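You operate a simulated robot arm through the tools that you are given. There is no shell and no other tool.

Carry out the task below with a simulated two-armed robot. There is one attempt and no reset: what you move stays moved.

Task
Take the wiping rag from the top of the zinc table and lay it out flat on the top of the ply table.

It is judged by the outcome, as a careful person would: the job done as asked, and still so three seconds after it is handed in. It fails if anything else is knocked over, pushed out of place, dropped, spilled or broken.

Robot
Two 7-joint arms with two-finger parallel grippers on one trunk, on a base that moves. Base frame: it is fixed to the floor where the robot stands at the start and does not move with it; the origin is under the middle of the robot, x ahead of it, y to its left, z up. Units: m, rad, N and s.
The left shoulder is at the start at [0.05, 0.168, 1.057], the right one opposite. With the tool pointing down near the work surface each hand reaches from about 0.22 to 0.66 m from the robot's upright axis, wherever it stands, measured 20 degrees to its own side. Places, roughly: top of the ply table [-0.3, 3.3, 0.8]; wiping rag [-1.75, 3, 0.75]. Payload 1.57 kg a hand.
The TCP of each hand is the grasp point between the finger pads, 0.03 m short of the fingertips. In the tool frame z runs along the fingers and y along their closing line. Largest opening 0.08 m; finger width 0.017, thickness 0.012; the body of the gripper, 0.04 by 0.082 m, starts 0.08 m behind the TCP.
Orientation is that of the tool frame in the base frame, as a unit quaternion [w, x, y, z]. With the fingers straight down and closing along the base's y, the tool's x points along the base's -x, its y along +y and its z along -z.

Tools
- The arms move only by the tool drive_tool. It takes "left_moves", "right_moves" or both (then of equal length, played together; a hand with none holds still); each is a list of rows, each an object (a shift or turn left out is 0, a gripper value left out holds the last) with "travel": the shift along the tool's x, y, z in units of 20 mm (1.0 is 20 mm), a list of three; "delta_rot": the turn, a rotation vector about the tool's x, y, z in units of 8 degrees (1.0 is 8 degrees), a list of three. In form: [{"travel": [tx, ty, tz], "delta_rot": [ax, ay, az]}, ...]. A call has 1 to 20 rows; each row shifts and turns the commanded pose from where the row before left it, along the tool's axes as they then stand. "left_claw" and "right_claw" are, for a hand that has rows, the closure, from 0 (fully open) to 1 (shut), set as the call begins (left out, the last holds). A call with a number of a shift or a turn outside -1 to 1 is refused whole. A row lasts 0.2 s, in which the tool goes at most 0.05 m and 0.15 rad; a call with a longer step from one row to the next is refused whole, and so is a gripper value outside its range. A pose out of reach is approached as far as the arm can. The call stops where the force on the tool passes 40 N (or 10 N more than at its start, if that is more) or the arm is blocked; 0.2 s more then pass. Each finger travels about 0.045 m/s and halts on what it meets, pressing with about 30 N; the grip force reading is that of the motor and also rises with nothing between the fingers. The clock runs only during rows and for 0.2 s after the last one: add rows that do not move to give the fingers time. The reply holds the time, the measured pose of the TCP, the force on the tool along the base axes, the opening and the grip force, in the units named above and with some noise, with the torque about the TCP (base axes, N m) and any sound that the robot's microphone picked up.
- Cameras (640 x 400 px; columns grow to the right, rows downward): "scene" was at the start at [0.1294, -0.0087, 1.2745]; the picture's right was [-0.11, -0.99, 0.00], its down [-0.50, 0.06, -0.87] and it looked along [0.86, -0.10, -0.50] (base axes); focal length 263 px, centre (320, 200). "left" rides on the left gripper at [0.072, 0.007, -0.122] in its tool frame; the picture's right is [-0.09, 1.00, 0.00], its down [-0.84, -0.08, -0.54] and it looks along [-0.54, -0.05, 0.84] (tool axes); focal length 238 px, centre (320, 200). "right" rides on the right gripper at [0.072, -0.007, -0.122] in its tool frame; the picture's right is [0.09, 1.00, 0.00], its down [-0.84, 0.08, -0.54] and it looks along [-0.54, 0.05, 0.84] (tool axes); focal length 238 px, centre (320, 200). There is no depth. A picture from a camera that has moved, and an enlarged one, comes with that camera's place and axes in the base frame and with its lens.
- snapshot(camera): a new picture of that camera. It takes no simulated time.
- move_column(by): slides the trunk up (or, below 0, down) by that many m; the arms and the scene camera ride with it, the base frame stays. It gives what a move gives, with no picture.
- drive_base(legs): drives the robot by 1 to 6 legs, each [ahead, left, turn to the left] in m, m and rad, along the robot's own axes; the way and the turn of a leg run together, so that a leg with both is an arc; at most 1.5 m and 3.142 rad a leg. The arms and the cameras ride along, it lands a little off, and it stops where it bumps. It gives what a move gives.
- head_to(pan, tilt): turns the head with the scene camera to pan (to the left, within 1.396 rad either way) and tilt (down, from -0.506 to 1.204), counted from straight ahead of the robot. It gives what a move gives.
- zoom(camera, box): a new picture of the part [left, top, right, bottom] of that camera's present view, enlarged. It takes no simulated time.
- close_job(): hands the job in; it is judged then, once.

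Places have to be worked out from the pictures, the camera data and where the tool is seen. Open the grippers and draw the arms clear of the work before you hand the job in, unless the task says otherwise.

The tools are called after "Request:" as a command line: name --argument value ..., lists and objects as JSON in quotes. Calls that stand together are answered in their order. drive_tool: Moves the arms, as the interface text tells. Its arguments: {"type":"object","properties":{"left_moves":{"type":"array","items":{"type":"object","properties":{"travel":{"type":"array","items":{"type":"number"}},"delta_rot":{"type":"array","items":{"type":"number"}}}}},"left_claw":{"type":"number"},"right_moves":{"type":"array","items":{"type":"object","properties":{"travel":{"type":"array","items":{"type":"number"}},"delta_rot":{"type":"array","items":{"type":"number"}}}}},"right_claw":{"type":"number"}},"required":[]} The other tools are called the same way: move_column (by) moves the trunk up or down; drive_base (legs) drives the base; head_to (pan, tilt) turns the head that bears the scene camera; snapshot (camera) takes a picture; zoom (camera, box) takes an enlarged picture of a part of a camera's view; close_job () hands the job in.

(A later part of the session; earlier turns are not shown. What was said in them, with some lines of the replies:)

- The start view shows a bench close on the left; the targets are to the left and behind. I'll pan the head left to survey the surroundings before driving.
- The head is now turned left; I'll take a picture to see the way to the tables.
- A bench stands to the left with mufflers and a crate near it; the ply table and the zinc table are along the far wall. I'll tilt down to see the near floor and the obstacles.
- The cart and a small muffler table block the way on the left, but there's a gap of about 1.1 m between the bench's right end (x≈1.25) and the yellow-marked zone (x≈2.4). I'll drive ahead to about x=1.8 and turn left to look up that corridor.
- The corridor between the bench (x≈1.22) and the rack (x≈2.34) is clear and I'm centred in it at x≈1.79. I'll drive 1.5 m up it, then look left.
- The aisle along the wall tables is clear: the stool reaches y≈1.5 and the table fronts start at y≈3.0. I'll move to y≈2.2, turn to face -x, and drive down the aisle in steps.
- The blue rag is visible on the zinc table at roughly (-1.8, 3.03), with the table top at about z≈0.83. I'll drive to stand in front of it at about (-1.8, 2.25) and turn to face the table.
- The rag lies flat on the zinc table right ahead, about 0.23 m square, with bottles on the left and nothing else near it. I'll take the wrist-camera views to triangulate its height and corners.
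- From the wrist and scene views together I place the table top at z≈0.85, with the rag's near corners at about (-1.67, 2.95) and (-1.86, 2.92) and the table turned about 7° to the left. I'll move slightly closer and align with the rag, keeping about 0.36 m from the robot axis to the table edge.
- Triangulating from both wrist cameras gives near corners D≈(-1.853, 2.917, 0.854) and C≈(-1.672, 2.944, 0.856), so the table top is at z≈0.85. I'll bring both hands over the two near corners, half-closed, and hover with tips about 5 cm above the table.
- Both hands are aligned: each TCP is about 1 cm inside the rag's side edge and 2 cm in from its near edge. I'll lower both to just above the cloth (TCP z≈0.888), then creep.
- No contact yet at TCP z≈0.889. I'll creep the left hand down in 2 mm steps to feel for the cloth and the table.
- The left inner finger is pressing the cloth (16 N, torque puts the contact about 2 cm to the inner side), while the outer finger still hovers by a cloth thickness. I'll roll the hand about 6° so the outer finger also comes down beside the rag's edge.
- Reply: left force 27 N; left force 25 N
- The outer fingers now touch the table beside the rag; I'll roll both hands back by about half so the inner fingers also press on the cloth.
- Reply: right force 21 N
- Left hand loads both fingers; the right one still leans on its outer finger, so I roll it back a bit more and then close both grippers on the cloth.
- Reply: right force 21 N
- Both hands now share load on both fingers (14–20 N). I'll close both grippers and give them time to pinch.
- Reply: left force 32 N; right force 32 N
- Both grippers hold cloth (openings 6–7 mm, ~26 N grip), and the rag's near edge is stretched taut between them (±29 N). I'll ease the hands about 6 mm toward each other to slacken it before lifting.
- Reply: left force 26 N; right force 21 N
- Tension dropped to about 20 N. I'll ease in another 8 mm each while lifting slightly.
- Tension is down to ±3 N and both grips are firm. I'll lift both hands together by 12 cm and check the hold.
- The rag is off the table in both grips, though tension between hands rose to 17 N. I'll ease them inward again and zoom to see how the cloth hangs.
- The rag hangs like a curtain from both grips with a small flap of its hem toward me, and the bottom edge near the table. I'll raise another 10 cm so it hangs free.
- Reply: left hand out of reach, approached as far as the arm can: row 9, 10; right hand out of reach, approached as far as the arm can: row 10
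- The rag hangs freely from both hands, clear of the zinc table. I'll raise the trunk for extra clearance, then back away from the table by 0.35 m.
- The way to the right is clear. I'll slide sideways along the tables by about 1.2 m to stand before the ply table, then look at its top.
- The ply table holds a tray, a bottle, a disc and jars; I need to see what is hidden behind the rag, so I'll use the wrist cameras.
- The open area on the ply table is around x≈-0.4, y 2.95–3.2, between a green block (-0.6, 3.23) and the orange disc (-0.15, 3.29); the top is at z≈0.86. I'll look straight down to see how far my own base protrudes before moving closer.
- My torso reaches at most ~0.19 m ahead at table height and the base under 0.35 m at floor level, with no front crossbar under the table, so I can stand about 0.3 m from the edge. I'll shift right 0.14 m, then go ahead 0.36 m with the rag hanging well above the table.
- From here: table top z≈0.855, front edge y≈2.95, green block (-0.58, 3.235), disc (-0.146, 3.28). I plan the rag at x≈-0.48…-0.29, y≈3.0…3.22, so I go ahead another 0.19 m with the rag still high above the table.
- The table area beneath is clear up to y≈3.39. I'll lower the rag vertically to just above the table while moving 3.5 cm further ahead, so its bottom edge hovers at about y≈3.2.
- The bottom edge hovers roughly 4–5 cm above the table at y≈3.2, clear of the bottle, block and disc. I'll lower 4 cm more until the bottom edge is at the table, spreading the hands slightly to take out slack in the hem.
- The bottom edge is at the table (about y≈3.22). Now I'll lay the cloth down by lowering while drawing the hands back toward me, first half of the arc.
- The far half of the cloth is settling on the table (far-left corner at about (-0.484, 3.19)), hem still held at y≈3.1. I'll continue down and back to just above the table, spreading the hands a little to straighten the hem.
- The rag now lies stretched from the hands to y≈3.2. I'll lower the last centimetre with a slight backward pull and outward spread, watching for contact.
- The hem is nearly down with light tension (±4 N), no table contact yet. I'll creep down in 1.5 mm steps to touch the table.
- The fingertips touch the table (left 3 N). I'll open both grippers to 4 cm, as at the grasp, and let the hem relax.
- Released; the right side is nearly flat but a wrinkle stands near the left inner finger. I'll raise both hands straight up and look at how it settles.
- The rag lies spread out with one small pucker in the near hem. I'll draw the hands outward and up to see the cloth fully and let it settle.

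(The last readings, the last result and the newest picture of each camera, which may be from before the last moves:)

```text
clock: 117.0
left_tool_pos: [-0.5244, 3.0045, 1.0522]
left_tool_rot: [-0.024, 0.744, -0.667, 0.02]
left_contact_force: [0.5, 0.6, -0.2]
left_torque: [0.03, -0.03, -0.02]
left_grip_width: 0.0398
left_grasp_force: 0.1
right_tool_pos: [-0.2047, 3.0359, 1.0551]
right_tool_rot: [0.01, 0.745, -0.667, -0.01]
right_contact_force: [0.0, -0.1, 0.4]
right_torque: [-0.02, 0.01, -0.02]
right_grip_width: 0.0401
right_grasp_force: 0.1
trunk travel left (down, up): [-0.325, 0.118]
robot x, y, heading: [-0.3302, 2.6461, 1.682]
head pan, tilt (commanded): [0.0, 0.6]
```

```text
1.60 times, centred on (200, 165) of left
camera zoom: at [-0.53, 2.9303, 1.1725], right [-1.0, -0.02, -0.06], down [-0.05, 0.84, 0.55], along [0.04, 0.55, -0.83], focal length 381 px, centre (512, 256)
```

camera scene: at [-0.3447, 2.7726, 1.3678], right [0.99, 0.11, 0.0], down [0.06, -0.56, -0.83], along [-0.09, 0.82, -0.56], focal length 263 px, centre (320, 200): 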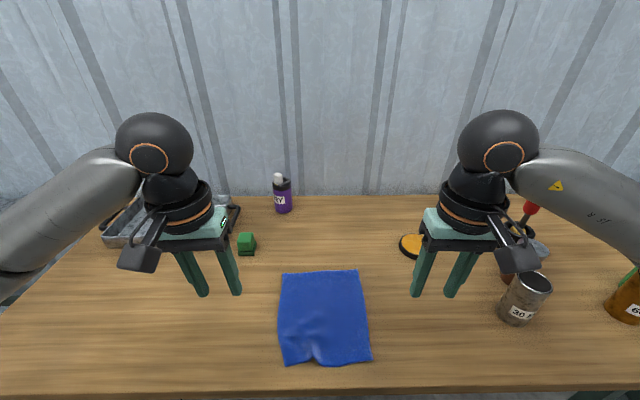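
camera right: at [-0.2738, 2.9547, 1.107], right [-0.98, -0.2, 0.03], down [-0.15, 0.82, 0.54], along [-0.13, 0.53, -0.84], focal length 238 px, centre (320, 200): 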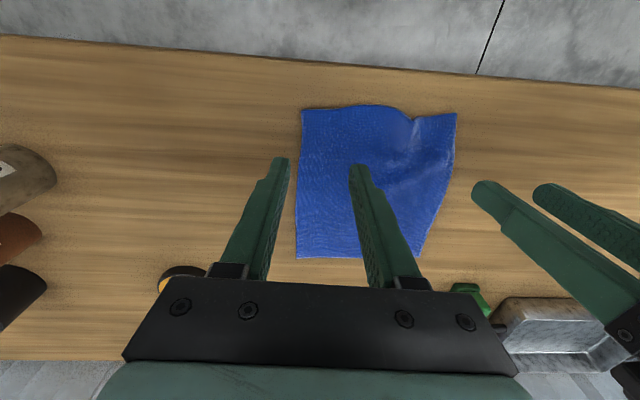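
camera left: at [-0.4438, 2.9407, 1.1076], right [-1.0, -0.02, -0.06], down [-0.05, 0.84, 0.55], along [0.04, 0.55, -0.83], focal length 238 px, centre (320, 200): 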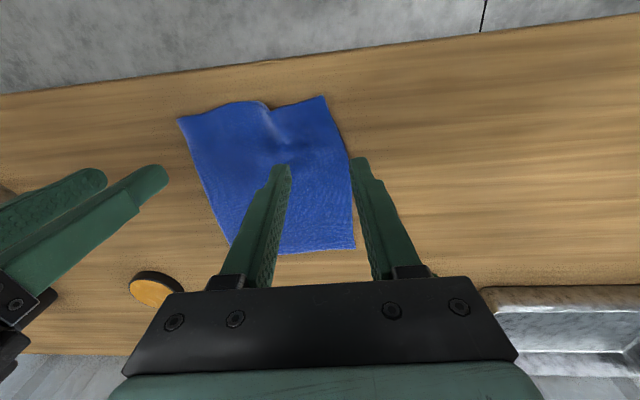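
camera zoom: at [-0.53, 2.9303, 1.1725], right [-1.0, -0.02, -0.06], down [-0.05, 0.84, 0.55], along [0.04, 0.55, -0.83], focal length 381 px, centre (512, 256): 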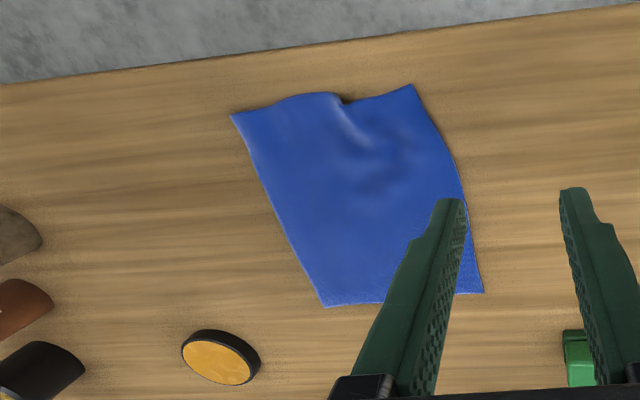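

The rag lies within the clear area (x -0.48…-0.275, y 2.98…3.22), but a pucker at (-0.38, 3.0) takes about 2.5 cm of the near hem. I'll smooth it: close the grippers, hover the right tip over the near-right part to hold it and the left tip over the near-left corner to drag it outward.

Request:
drive_tool --left_moves '[{"travel": [0.045, -0.498, 0.76]}, {"travel": [0.045, -0.498, 0.76]}, {"travel": [0.045, -0.498, 0.76]}, {"travel": [0.045, -0.498, 0.76]}, {"travel": [0.045, -0.498, 0.76]}, {"travel": [0.045, -0.498, 0.76]}, {"travel": [0.045, -0.498, 0.76]}, {"travel": [0.045, -0.498, 0.76]}, {"travel": [0.045, -0.498, 0.76]}, {"travel": [0.045, -0.498, 0.76]}, {"travel": [0, 0, 0]}]' --right_moves '[{"travel": [-0.0485, 0.453, 0.75]}, {"travel": [-0.0485, 0.453, 0.75]}, {"travel": [-0.0485, 0.453, 0.75]}, {"travel": [-0.0485, 0.453, 0.75]}, {"travel": [-0.0485, 0.453, 0.75]}, {"travel": [-0.0485, 0.453, 0.75]}, {"travel": [-0.0485, 0.453, 0.75]}, {"travel": [-0.0485, 0.453, 0.75]}, {"travel": [-0.0485, 0.453, 0.75]}, {"travel": [-0.0485, 0.453, 0.75]}, {"travel": [0, 0, 0]}]' --left_claw 1.0 --right_claw 1.0

Request:
snapshot --camera "left"

Request:
snapshot --camera "right"

Request:
zoom --camera "scene" --box '[220, 220, 440, 380]'

```text
clock: 119.4
left_tool_pos: [-0.4149, 3.0084, 0.9079]
left_tool_rot: [-0.024, 0.744, -0.668, 0.02]
left_contact_force: [-0.7, -0.1, -0.4]
left_torque: [-0.02, -0.01, 0.0]
left_grip_width: 0.0001
left_grasp_force: 21.1
right_tool_pos: [-0.3016, 3.0348, 0.9098]
right_tool_rot: [0.01, 0.745, -0.667, -0.011]
right_contact_force: [0.4, 0.7, -0.1]
right_torque: [-0.01, -0.04, 0.02]
right_grip_width: 0.0001
right_grasp_force: 21.2
trunk travel left (down, up): [-0.325, 0.118]
robot x, y, heading: [-0.3304, 2.6417, 1.677]
head pan, tilt (commanded): [0.0, 0.6]
```

```text
taken
camera left: at [-0.4212, 2.9344, 1.0279], right [-1.0, -0.02, -0.06], down [-0.05, 0.84, 0.55], along [0.04, 0.55, -0.83], focal length 238 px, centre (320, 200)
```

left: 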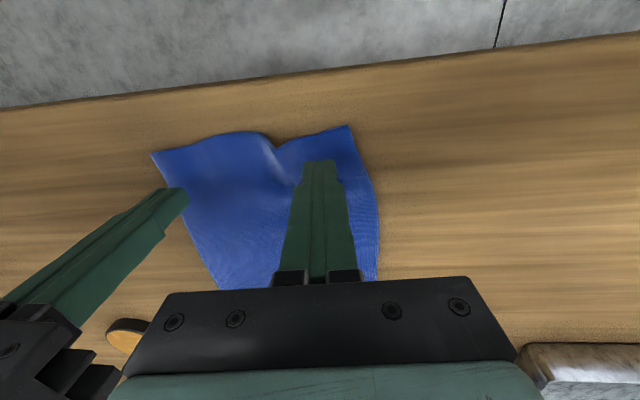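

```text
taken
camera right: at [-0.2847, 2.9625, 1.0309], right [-0.98, -0.2, 0.03], down [-0.15, 0.82, 0.54], along [-0.13, 0.53, -0.84], focal length 238 px, centre (320, 200)
```

right: 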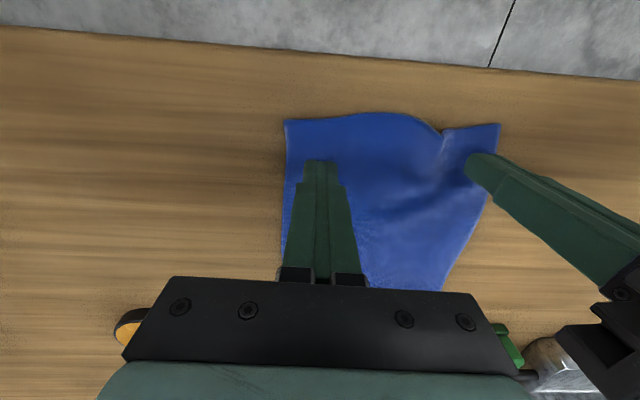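

```text
2.50 times, centred on (330, 300) of scene
camera zoom: at [-0.3447, 2.7725, 1.3678], right [0.99, 0.11, 0.0], down [0.06, -0.56, -0.83], along [-0.09, 0.82, -0.56], focal length 658 px, centre (295, -50)
```

zoom: 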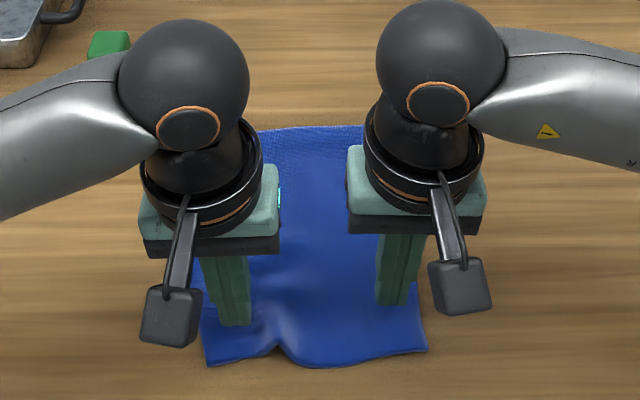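

Both closed tips hover over the cloth at the intended spots. I'll press the right tip down lightly first to hold, creeping for contact.

Request:
drive_tool --right_moves '[{"travel": [0, 0, 0.25]}, {"travel": [0, 0, 0.25]}, {"travel": [0, 0, 0.25]}, {"travel": [0, 0, 0.15]}, {"travel": [0, 0, 0.1]}, {"travel": [0, 0, 0.1]}, {"travel": [0, 0, 0]}]'

Request:
drive_tool --left_moves '[{"travel": [0, 0, 0.25]}, {"travel": [0, 0, 0.25]}, {"travel": [0, 0, 0.25]}, {"travel": [0, 0, 0.15]}, {"travel": [0, 0, 0.1]}, {"travel": [0, 0, 0.1]}, {"travel": [0, 0, 0]}]'

```text
clock: 121.0
left_tool_pos: [-0.4154, 3.0078, 0.908]
left_tool_rot: [-0.024, 0.744, -0.667, 0.021]
left_contact_force: [1.2, 0.3, 0.0]
left_torque: [0.01, -0.01, 0.0]
left_grip_width: 0.0
left_grasp_force: 21.1
right_tool_pos: [-0.302, 3.034, 0.8871]
right_tool_rot: [0.011, 0.745, -0.667, -0.01]
right_contact_force: [0.1, 0.0, -0.3]
right_torque: [0.01, 0.0, 0.01]
right_grip_width: 0.0
right_grasp_force: 21.5
trunk travel left (down, up): [-0.325, 0.118]
robot x, y, heading: [-0.3262, 2.6434, 1.681]
head pan, tilt (commanded): [0.0, 0.6]
```

```text
clock: 122.6
left_tool_pos: [-0.4126, 3.0089, 0.8859]
left_tool_rot: [-0.025, 0.744, -0.668, 0.021]
left_contact_force: [0.0, -0.2, 1.5]
left_torque: [-0.03, 0.06, 0.03]
left_grip_width: 0.0
left_grasp_force: 21.3
right_tool_pos: [-0.3025, 3.0333, 0.8878]
right_tool_rot: [0.011, 0.746, -0.666, -0.011]
right_contact_force: [0.0, -0.2, 0.0]
right_torque: [0.0, 0.02, 0.01]
right_grip_width: 0.0
right_grasp_force: 21.6
trunk travel left (down, up): [-0.325, 0.118]
robot x, y, heading: [-0.3291, 2.6422, 1.678]
head pan, tilt (commanded): [0.0, 0.6]
```

Left tip is just touching (1.5 N) at TCP z≈0.886; right still a hair above. I'll press the right a few mm more and the left about 1 mm more.

Request:
drive_tool --left_moves '[{"travel": [0, 0, 0.02]}, {"travel": [0, 0, 0.02]}, {"travel": [0, 0, 0.02]}, {"travel": [0, 0, 0]}]' --right_moves '[{"travel": [0, 0, 0.1]}, {"travel": [0, 0, 0.1]}, {"travel": [0, 0, 0.08]}, {"travel": [0, 0, 0]}]'

```text
clock: 123.6
left_tool_pos: [-0.4143, 3.005, 0.8846]
left_tool_rot: [-0.026, 0.744, -0.667, 0.021]
left_contact_force: [0.3, 1.1, 3.5]
left_torque: [0.03, 0.0, -0.03]
left_grip_width: 0.0
left_grasp_force: 21.0
right_tool_pos: [-0.302, 3.0339, 0.8823]
right_tool_rot: [0.01, 0.746, -0.666, -0.011]
right_contact_force: [2.6, -2.2, 15.6]
right_torque: [-0.1, -0.12, -0.01]
right_grip_width: 0.0
right_grasp_force: 21.7
trunk travel left (down, up): [-0.325, 0.118]
robot x, y, heading: [-0.333, 2.644, 1.682]
head pan, tilt (commanded): [0.0, 0.6]
```

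The right tip holds the cloth with 15 N, the left presses with 3.5 N. I'll drag the left tip about 2.5 cm outward (to the left) to pull the pucker out.

Request:
drive_tool --left_moves '[{"travel": [0, 0, 0.04]}, {"travel": [0, 0.2, 0]}, {"travel": [0, 0.2, -0.01]}, {"travel": [0, 0.2, -0.01]}, {"travel": [0, 0.2, -0.01]}, {"travel": [0, 0.2, -0.01]}, {"travel": [0, 0.2, -0.01]}, {"travel": [0, 0, 0]}]'

Request:
snapshot --camera "left"

Request:
zoom --camera "scene" --box '[220, 220, 440, 380]'

```text
clock: 125.4
left_tool_pos: [-0.4365, 3.0038, 0.8831]
left_tool_rot: [-0.025, 0.744, -0.667, 0.02]
left_contact_force: [7.8, 2.0, 12.4]
left_torque: [0.02, -0.2, 0.0]
left_grip_width: 0.0
left_grasp_force: 21.2
right_tool_pos: [-0.3022, 3.0346, 0.882]
right_tool_rot: [0.01, 0.745, -0.667, -0.013]
right_contact_force: [-1.8, 2.1, 21.7]
right_torque: [0.06, -0.05, 0.04]
right_grip_width: 0.0
right_grasp_force: 21.0
trunk travel left (down, up): [-0.325, 0.118]
robot x, y, heading: [-0.3281, 2.6421, 1.68]
head pan, tilt (commanded): [0.0, 0.6]
```

```text
taken
camera left: at [-0.4432, 2.9294, 1.0039], right [-1.0, -0.01, -0.06], down [-0.05, 0.83, 0.55], along [0.05, 0.55, -0.83], focal length 238 px, centre (320, 200)
```

left: 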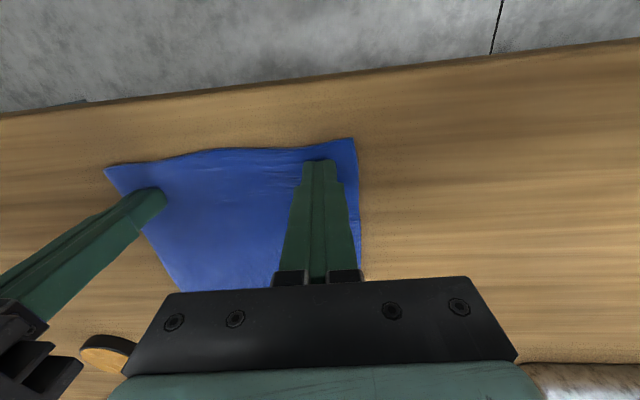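

```text
2.50 times, centred on (330, 300) of scene
camera zoom: at [-0.344, 2.7706, 1.3681], right [0.99, 0.11, 0.0], down [0.06, -0.56, -0.83], along [-0.09, 0.82, -0.56], focal length 658 px, centre (295, -50)
```

zoom: 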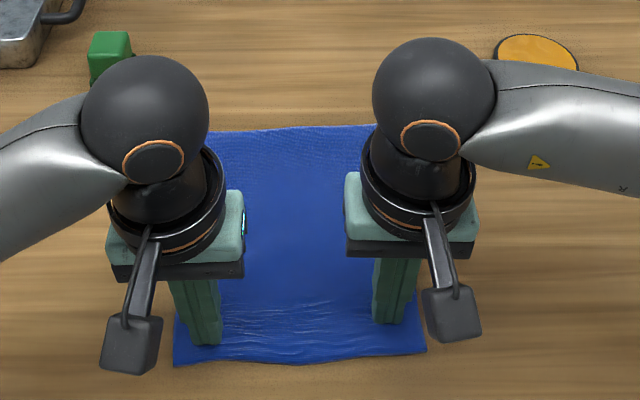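

The pucker is gone and the hem is straight. I'll relax the left tip 2 mm inward, then lift both tips straight up.

Request:
drive_tool --left_moves '[{"travel": [0, -0.1, 0]}, {"travel": [0, 0, -0.1]}, {"travel": [0, 0, -0.3]}, {"travel": [0, 0, -0.6]}, {"travel": [0, 0, -0.9]}, {"travel": [0, 0, -0.9]}, {"travel": [0, 0, -0.9]}, {"travel": [0, 0, -0.9]}, {"travel": [0, 0, 0]}]' --right_moves '[{"travel": [0, 0, 0]}, {"travel": [0, 0, -0.1]}, {"travel": [0, 0, -0.3]}, {"travel": [0, 0, -0.6]}, {"travel": [0, 0, -0.9]}, {"travel": [0, 0, -0.9]}, {"travel": [0, 0, -0.9]}, {"travel": [0, 0, -0.9]}, {"travel": [0, 0, 0]}]'

Request:
drive_tool --left_moves '[{"travel": [0, 0.7, -0.6]}, {"travel": [0, 0.7, -0.6]}, {"travel": [0, 0.7, -0.6]}, {"travel": [0, 0.7, -0.6]}, {"travel": [0, 0.7, -0.6]}, {"travel": [0, 0.7, -0.6]}, {"travel": [0, 0, 0]}]' --right_moves '[{"travel": [0, -0.7, -0.6]}, {"travel": [0, -0.7, -0.6]}, {"travel": [0, -0.7, -0.6]}, {"travel": [0, -0.7, -0.6]}, {"travel": [0, -0.7, -0.6]}, {"travel": [0, -0.7, -0.6]}, {"travel": [0, 0, 0]}]'

Request:
snapshot --camera "scene"

Request:
zoom --camera "scene" --box '[240, 240, 420, 380]'

Request:
zoom --camera "left" --box '[0, 40, 400, 290]'

```text
clock: 127.4
left_tool_pos: [-0.4419, 3.0045, 0.9753]
left_tool_rot: [-0.024, 0.744, -0.667, 0.021]
left_contact_force: [0.6, -0.4, 0.5]
left_torque: [0.02, -0.01, 0.01]
left_grip_width: 0.0
left_grasp_force: 21.0
right_tool_pos: [-0.2986, 3.0361, 0.9721]
right_tool_rot: [0.011, 0.746, -0.666, -0.009]
right_contact_force: [0.1, 0.0, 0.2]
right_torque: [-0.01, 0.0, -0.02]
right_grip_width: 0.0
right_grasp_force: 21.5
trunk travel left (down, up): [-0.325, 0.118]
robot x, y, heading: [-0.3309, 2.6406, 1.68]
head pan, tilt (commanded): [0.0, 0.6]
```

```text
clock: 129.0
left_tool_pos: [-0.5263, 2.993, 1.0392]
left_tool_rot: [-0.024, 0.744, -0.668, 0.021]
left_contact_force: [-0.4, -0.3, -0.8]
left_torque: [0.01, 0.02, 0.02]
left_grip_width: 0.0
left_grasp_force: 21.6
right_tool_pos: [-0.214, 3.0447, 1.0423]
right_tool_rot: [0.011, 0.745, -0.667, -0.011]
right_contact_force: [-0.1, -0.4, 0.6]
right_torque: [-0.03, 0.03, 0.01]
right_grip_width: 0.0002
right_grasp_force: 21.5
trunk travel left (down, up): [-0.325, 0.118]
robot x, y, heading: [-0.3332, 2.6422, 1.68]
head pan, tilt (commanded): [0.0, 0.6]
```

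```text
taken
camera scene: at [-0.3447, 2.7726, 1.3678], right [0.99, 0.11, 0.0], down [0.06, -0.56, -0.83], along [-0.09, 0.82, -0.56], focal length 263 px, centre (320, 200)
```

scene: 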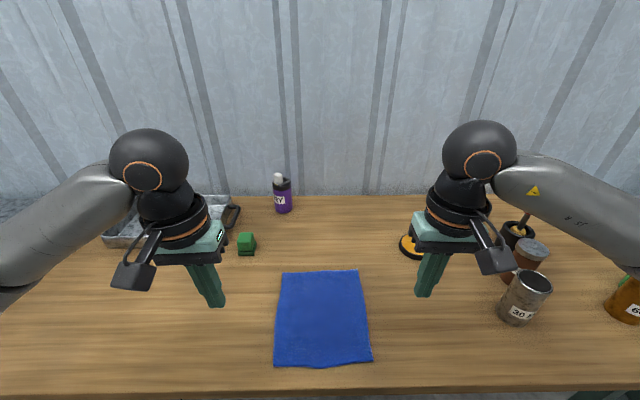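

```text
2.86 times, centred on (330, 310) of scene
camera zoom: at [-0.3447, 2.7726, 1.3678], right [0.99, 0.11, 0.0], down [0.06, -0.56, -0.83], along [-0.09, 0.82, -0.56], focal length 752 px, centre (291, -114)
```

zoom: 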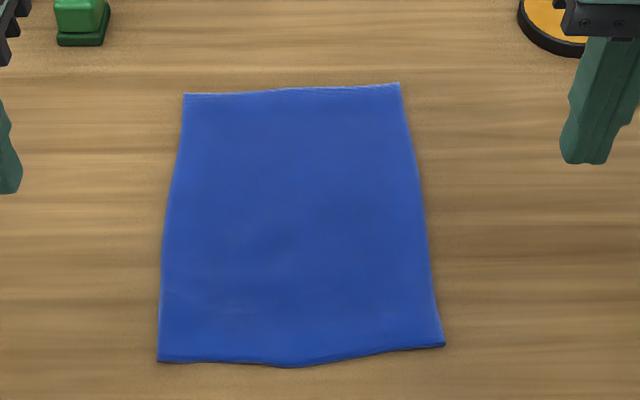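

```text
1.60 times, centred on (200, 165) of left
camera zoom: at [-0.5327, 2.9191, 1.1602], right [-1.0, -0.01, -0.06], down [-0.05, 0.84, 0.55], along [0.04, 0.55, -0.83], focal length 381 px, centre (512, 256)
```

zoom: 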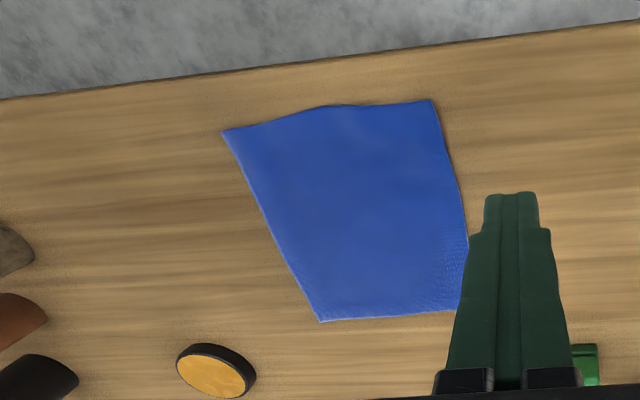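

The rag lies flat and smooth, about 5 cm inside the table's front edge, and nothing else has moved. I'll raise and open both hands, then back the robot away from the table.

Request:
drive_tool --left_moves '[{"travel": [0.2, 0.2, -0.8]}, {"travel": [0.2, 0.2, -0.8]}, {"travel": [0.2, 0.2, -0.8]}, {"travel": [0.2, 0.2, -0.8]}, {"travel": [0.2, 0.2, -0.8]}, {"travel": [0, 0, 0]}]' --right_moves '[{"travel": [0.2, 0, -0.8]}, {"travel": [0.2, 0, -0.8]}, {"travel": [0.2, 0, -0.8]}, {"travel": [0.2, 0, -0.8]}, {"travel": [0.2, 0, -0.8]}, {"travel": [0, 0, 0]}]' --left_claw 0.0 --right_claw 0.0

Request:
drive_base --legs '[[-0.45, 0, 0]]'

Request:
snapshot --camera "scene"

Request:
zoom --camera "scene" --box '[180, 140, 460, 300]'

```text
clock: 130.4
left_tool_pos: [-0.5521, 2.9721, 1.1185]
left_tool_rot: [-0.024, 0.744, -0.667, 0.022]
left_contact_force: [-0.5, -0.6, 0.5]
left_torque: [-0.01, -0.01, 0.0]
left_grip_width: 0.0802
left_grasp_force: 0.1
right_tool_pos: [-0.2106, 3.026, 1.1252]
right_tool_rot: [0.01, 0.744, -0.668, -0.009]
right_contact_force: [1.1, -0.3, 0.0]
right_torque: [0.04, -0.02, 0.03]
right_grip_width: 0.0801
right_grasp_force: 0.1
trunk travel left (down, up): [-0.325, 0.118]
robot x, y, heading: [-0.3337, 2.6435, 1.681]
head pan, tilt (commanded): [0.0, 0.6]
```

```text
clock: 133.2
left_tool_pos: [-0.5001, 2.5129, 1.1198]
left_tool_rot: [-0.025, 0.741, -0.671, 0.021]
left_contact_force: [0.3, 0.4, -0.2]
left_torque: [0.0, -0.01, 0.01]
left_grip_width: 0.0797
left_grasp_force: 0.1
right_tool_pos: [-0.1577, 2.5609, 1.1244]
right_tool_rot: [0.01, 0.742, -0.67, -0.01]
right_contact_force: [0.1, 0.5, -0.7]
right_torque: [0.01, 0.0, -0.01]
right_grip_width: 0.0801
right_grasp_force: 0.0
trunk travel left (down, up): [-0.325, 0.118]
robot x, y, heading: [-0.2784, 2.1833, 1.669]
head pan, tilt (commanded): [0.0, 0.6]
```

```text
taken
camera scene: at [-0.2951, 2.3109, 1.3679], right [1.0, 0.1, 0.0], down [0.06, -0.56, -0.83], along [-0.08, 0.82, -0.56], focal length 263 px, centre (320, 200)
```

scene: 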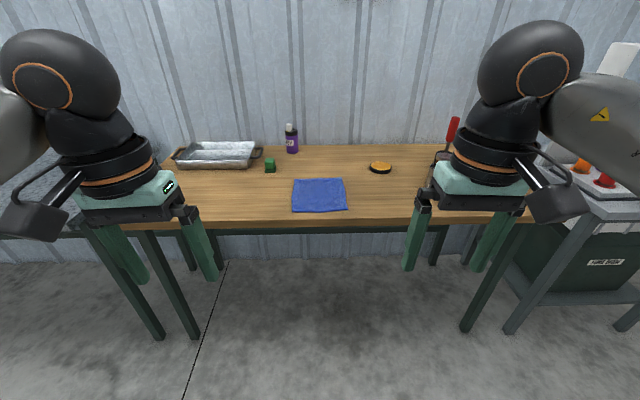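

```text
2.29 times, centred on (320, 220) of scene
camera zoom: at [-0.2951, 2.3109, 1.3679], right [1.0, 0.1, 0.0], down [0.06, -0.56, -0.83], along [-0.08, 0.82, -0.56], focal length 601 px, centre (320, 154)
```

zoom: 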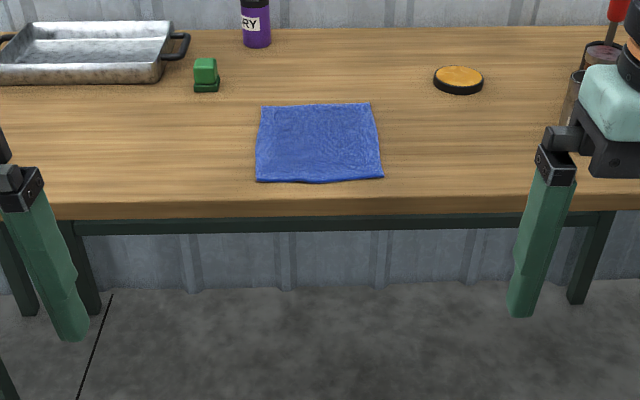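

The rag lies flat on the ply table, fully inside its edges. The other items stand where they were, and the arms are clear with grippers open, so I'm handing the job in.

Request:
close_job

```text
The job is handed in.
```

The wiping rag is now lying flat on top of the ply table, about 4–5 cm in from its front edge, and I've handed the job in.

I lifted it off the zinc table with both hands at its near corners. When I let go on the ply table, a small pucker was left in the near edge. I smoothed that out with the fingertips, and the last pictures show it flat.

In the last pictures, the tray, bottle, green block, disc and jars on the ply table appear where they were before. Nothing was knocked over along the way. Both grippers are open, and the robot has backed about half a metre away from the table.
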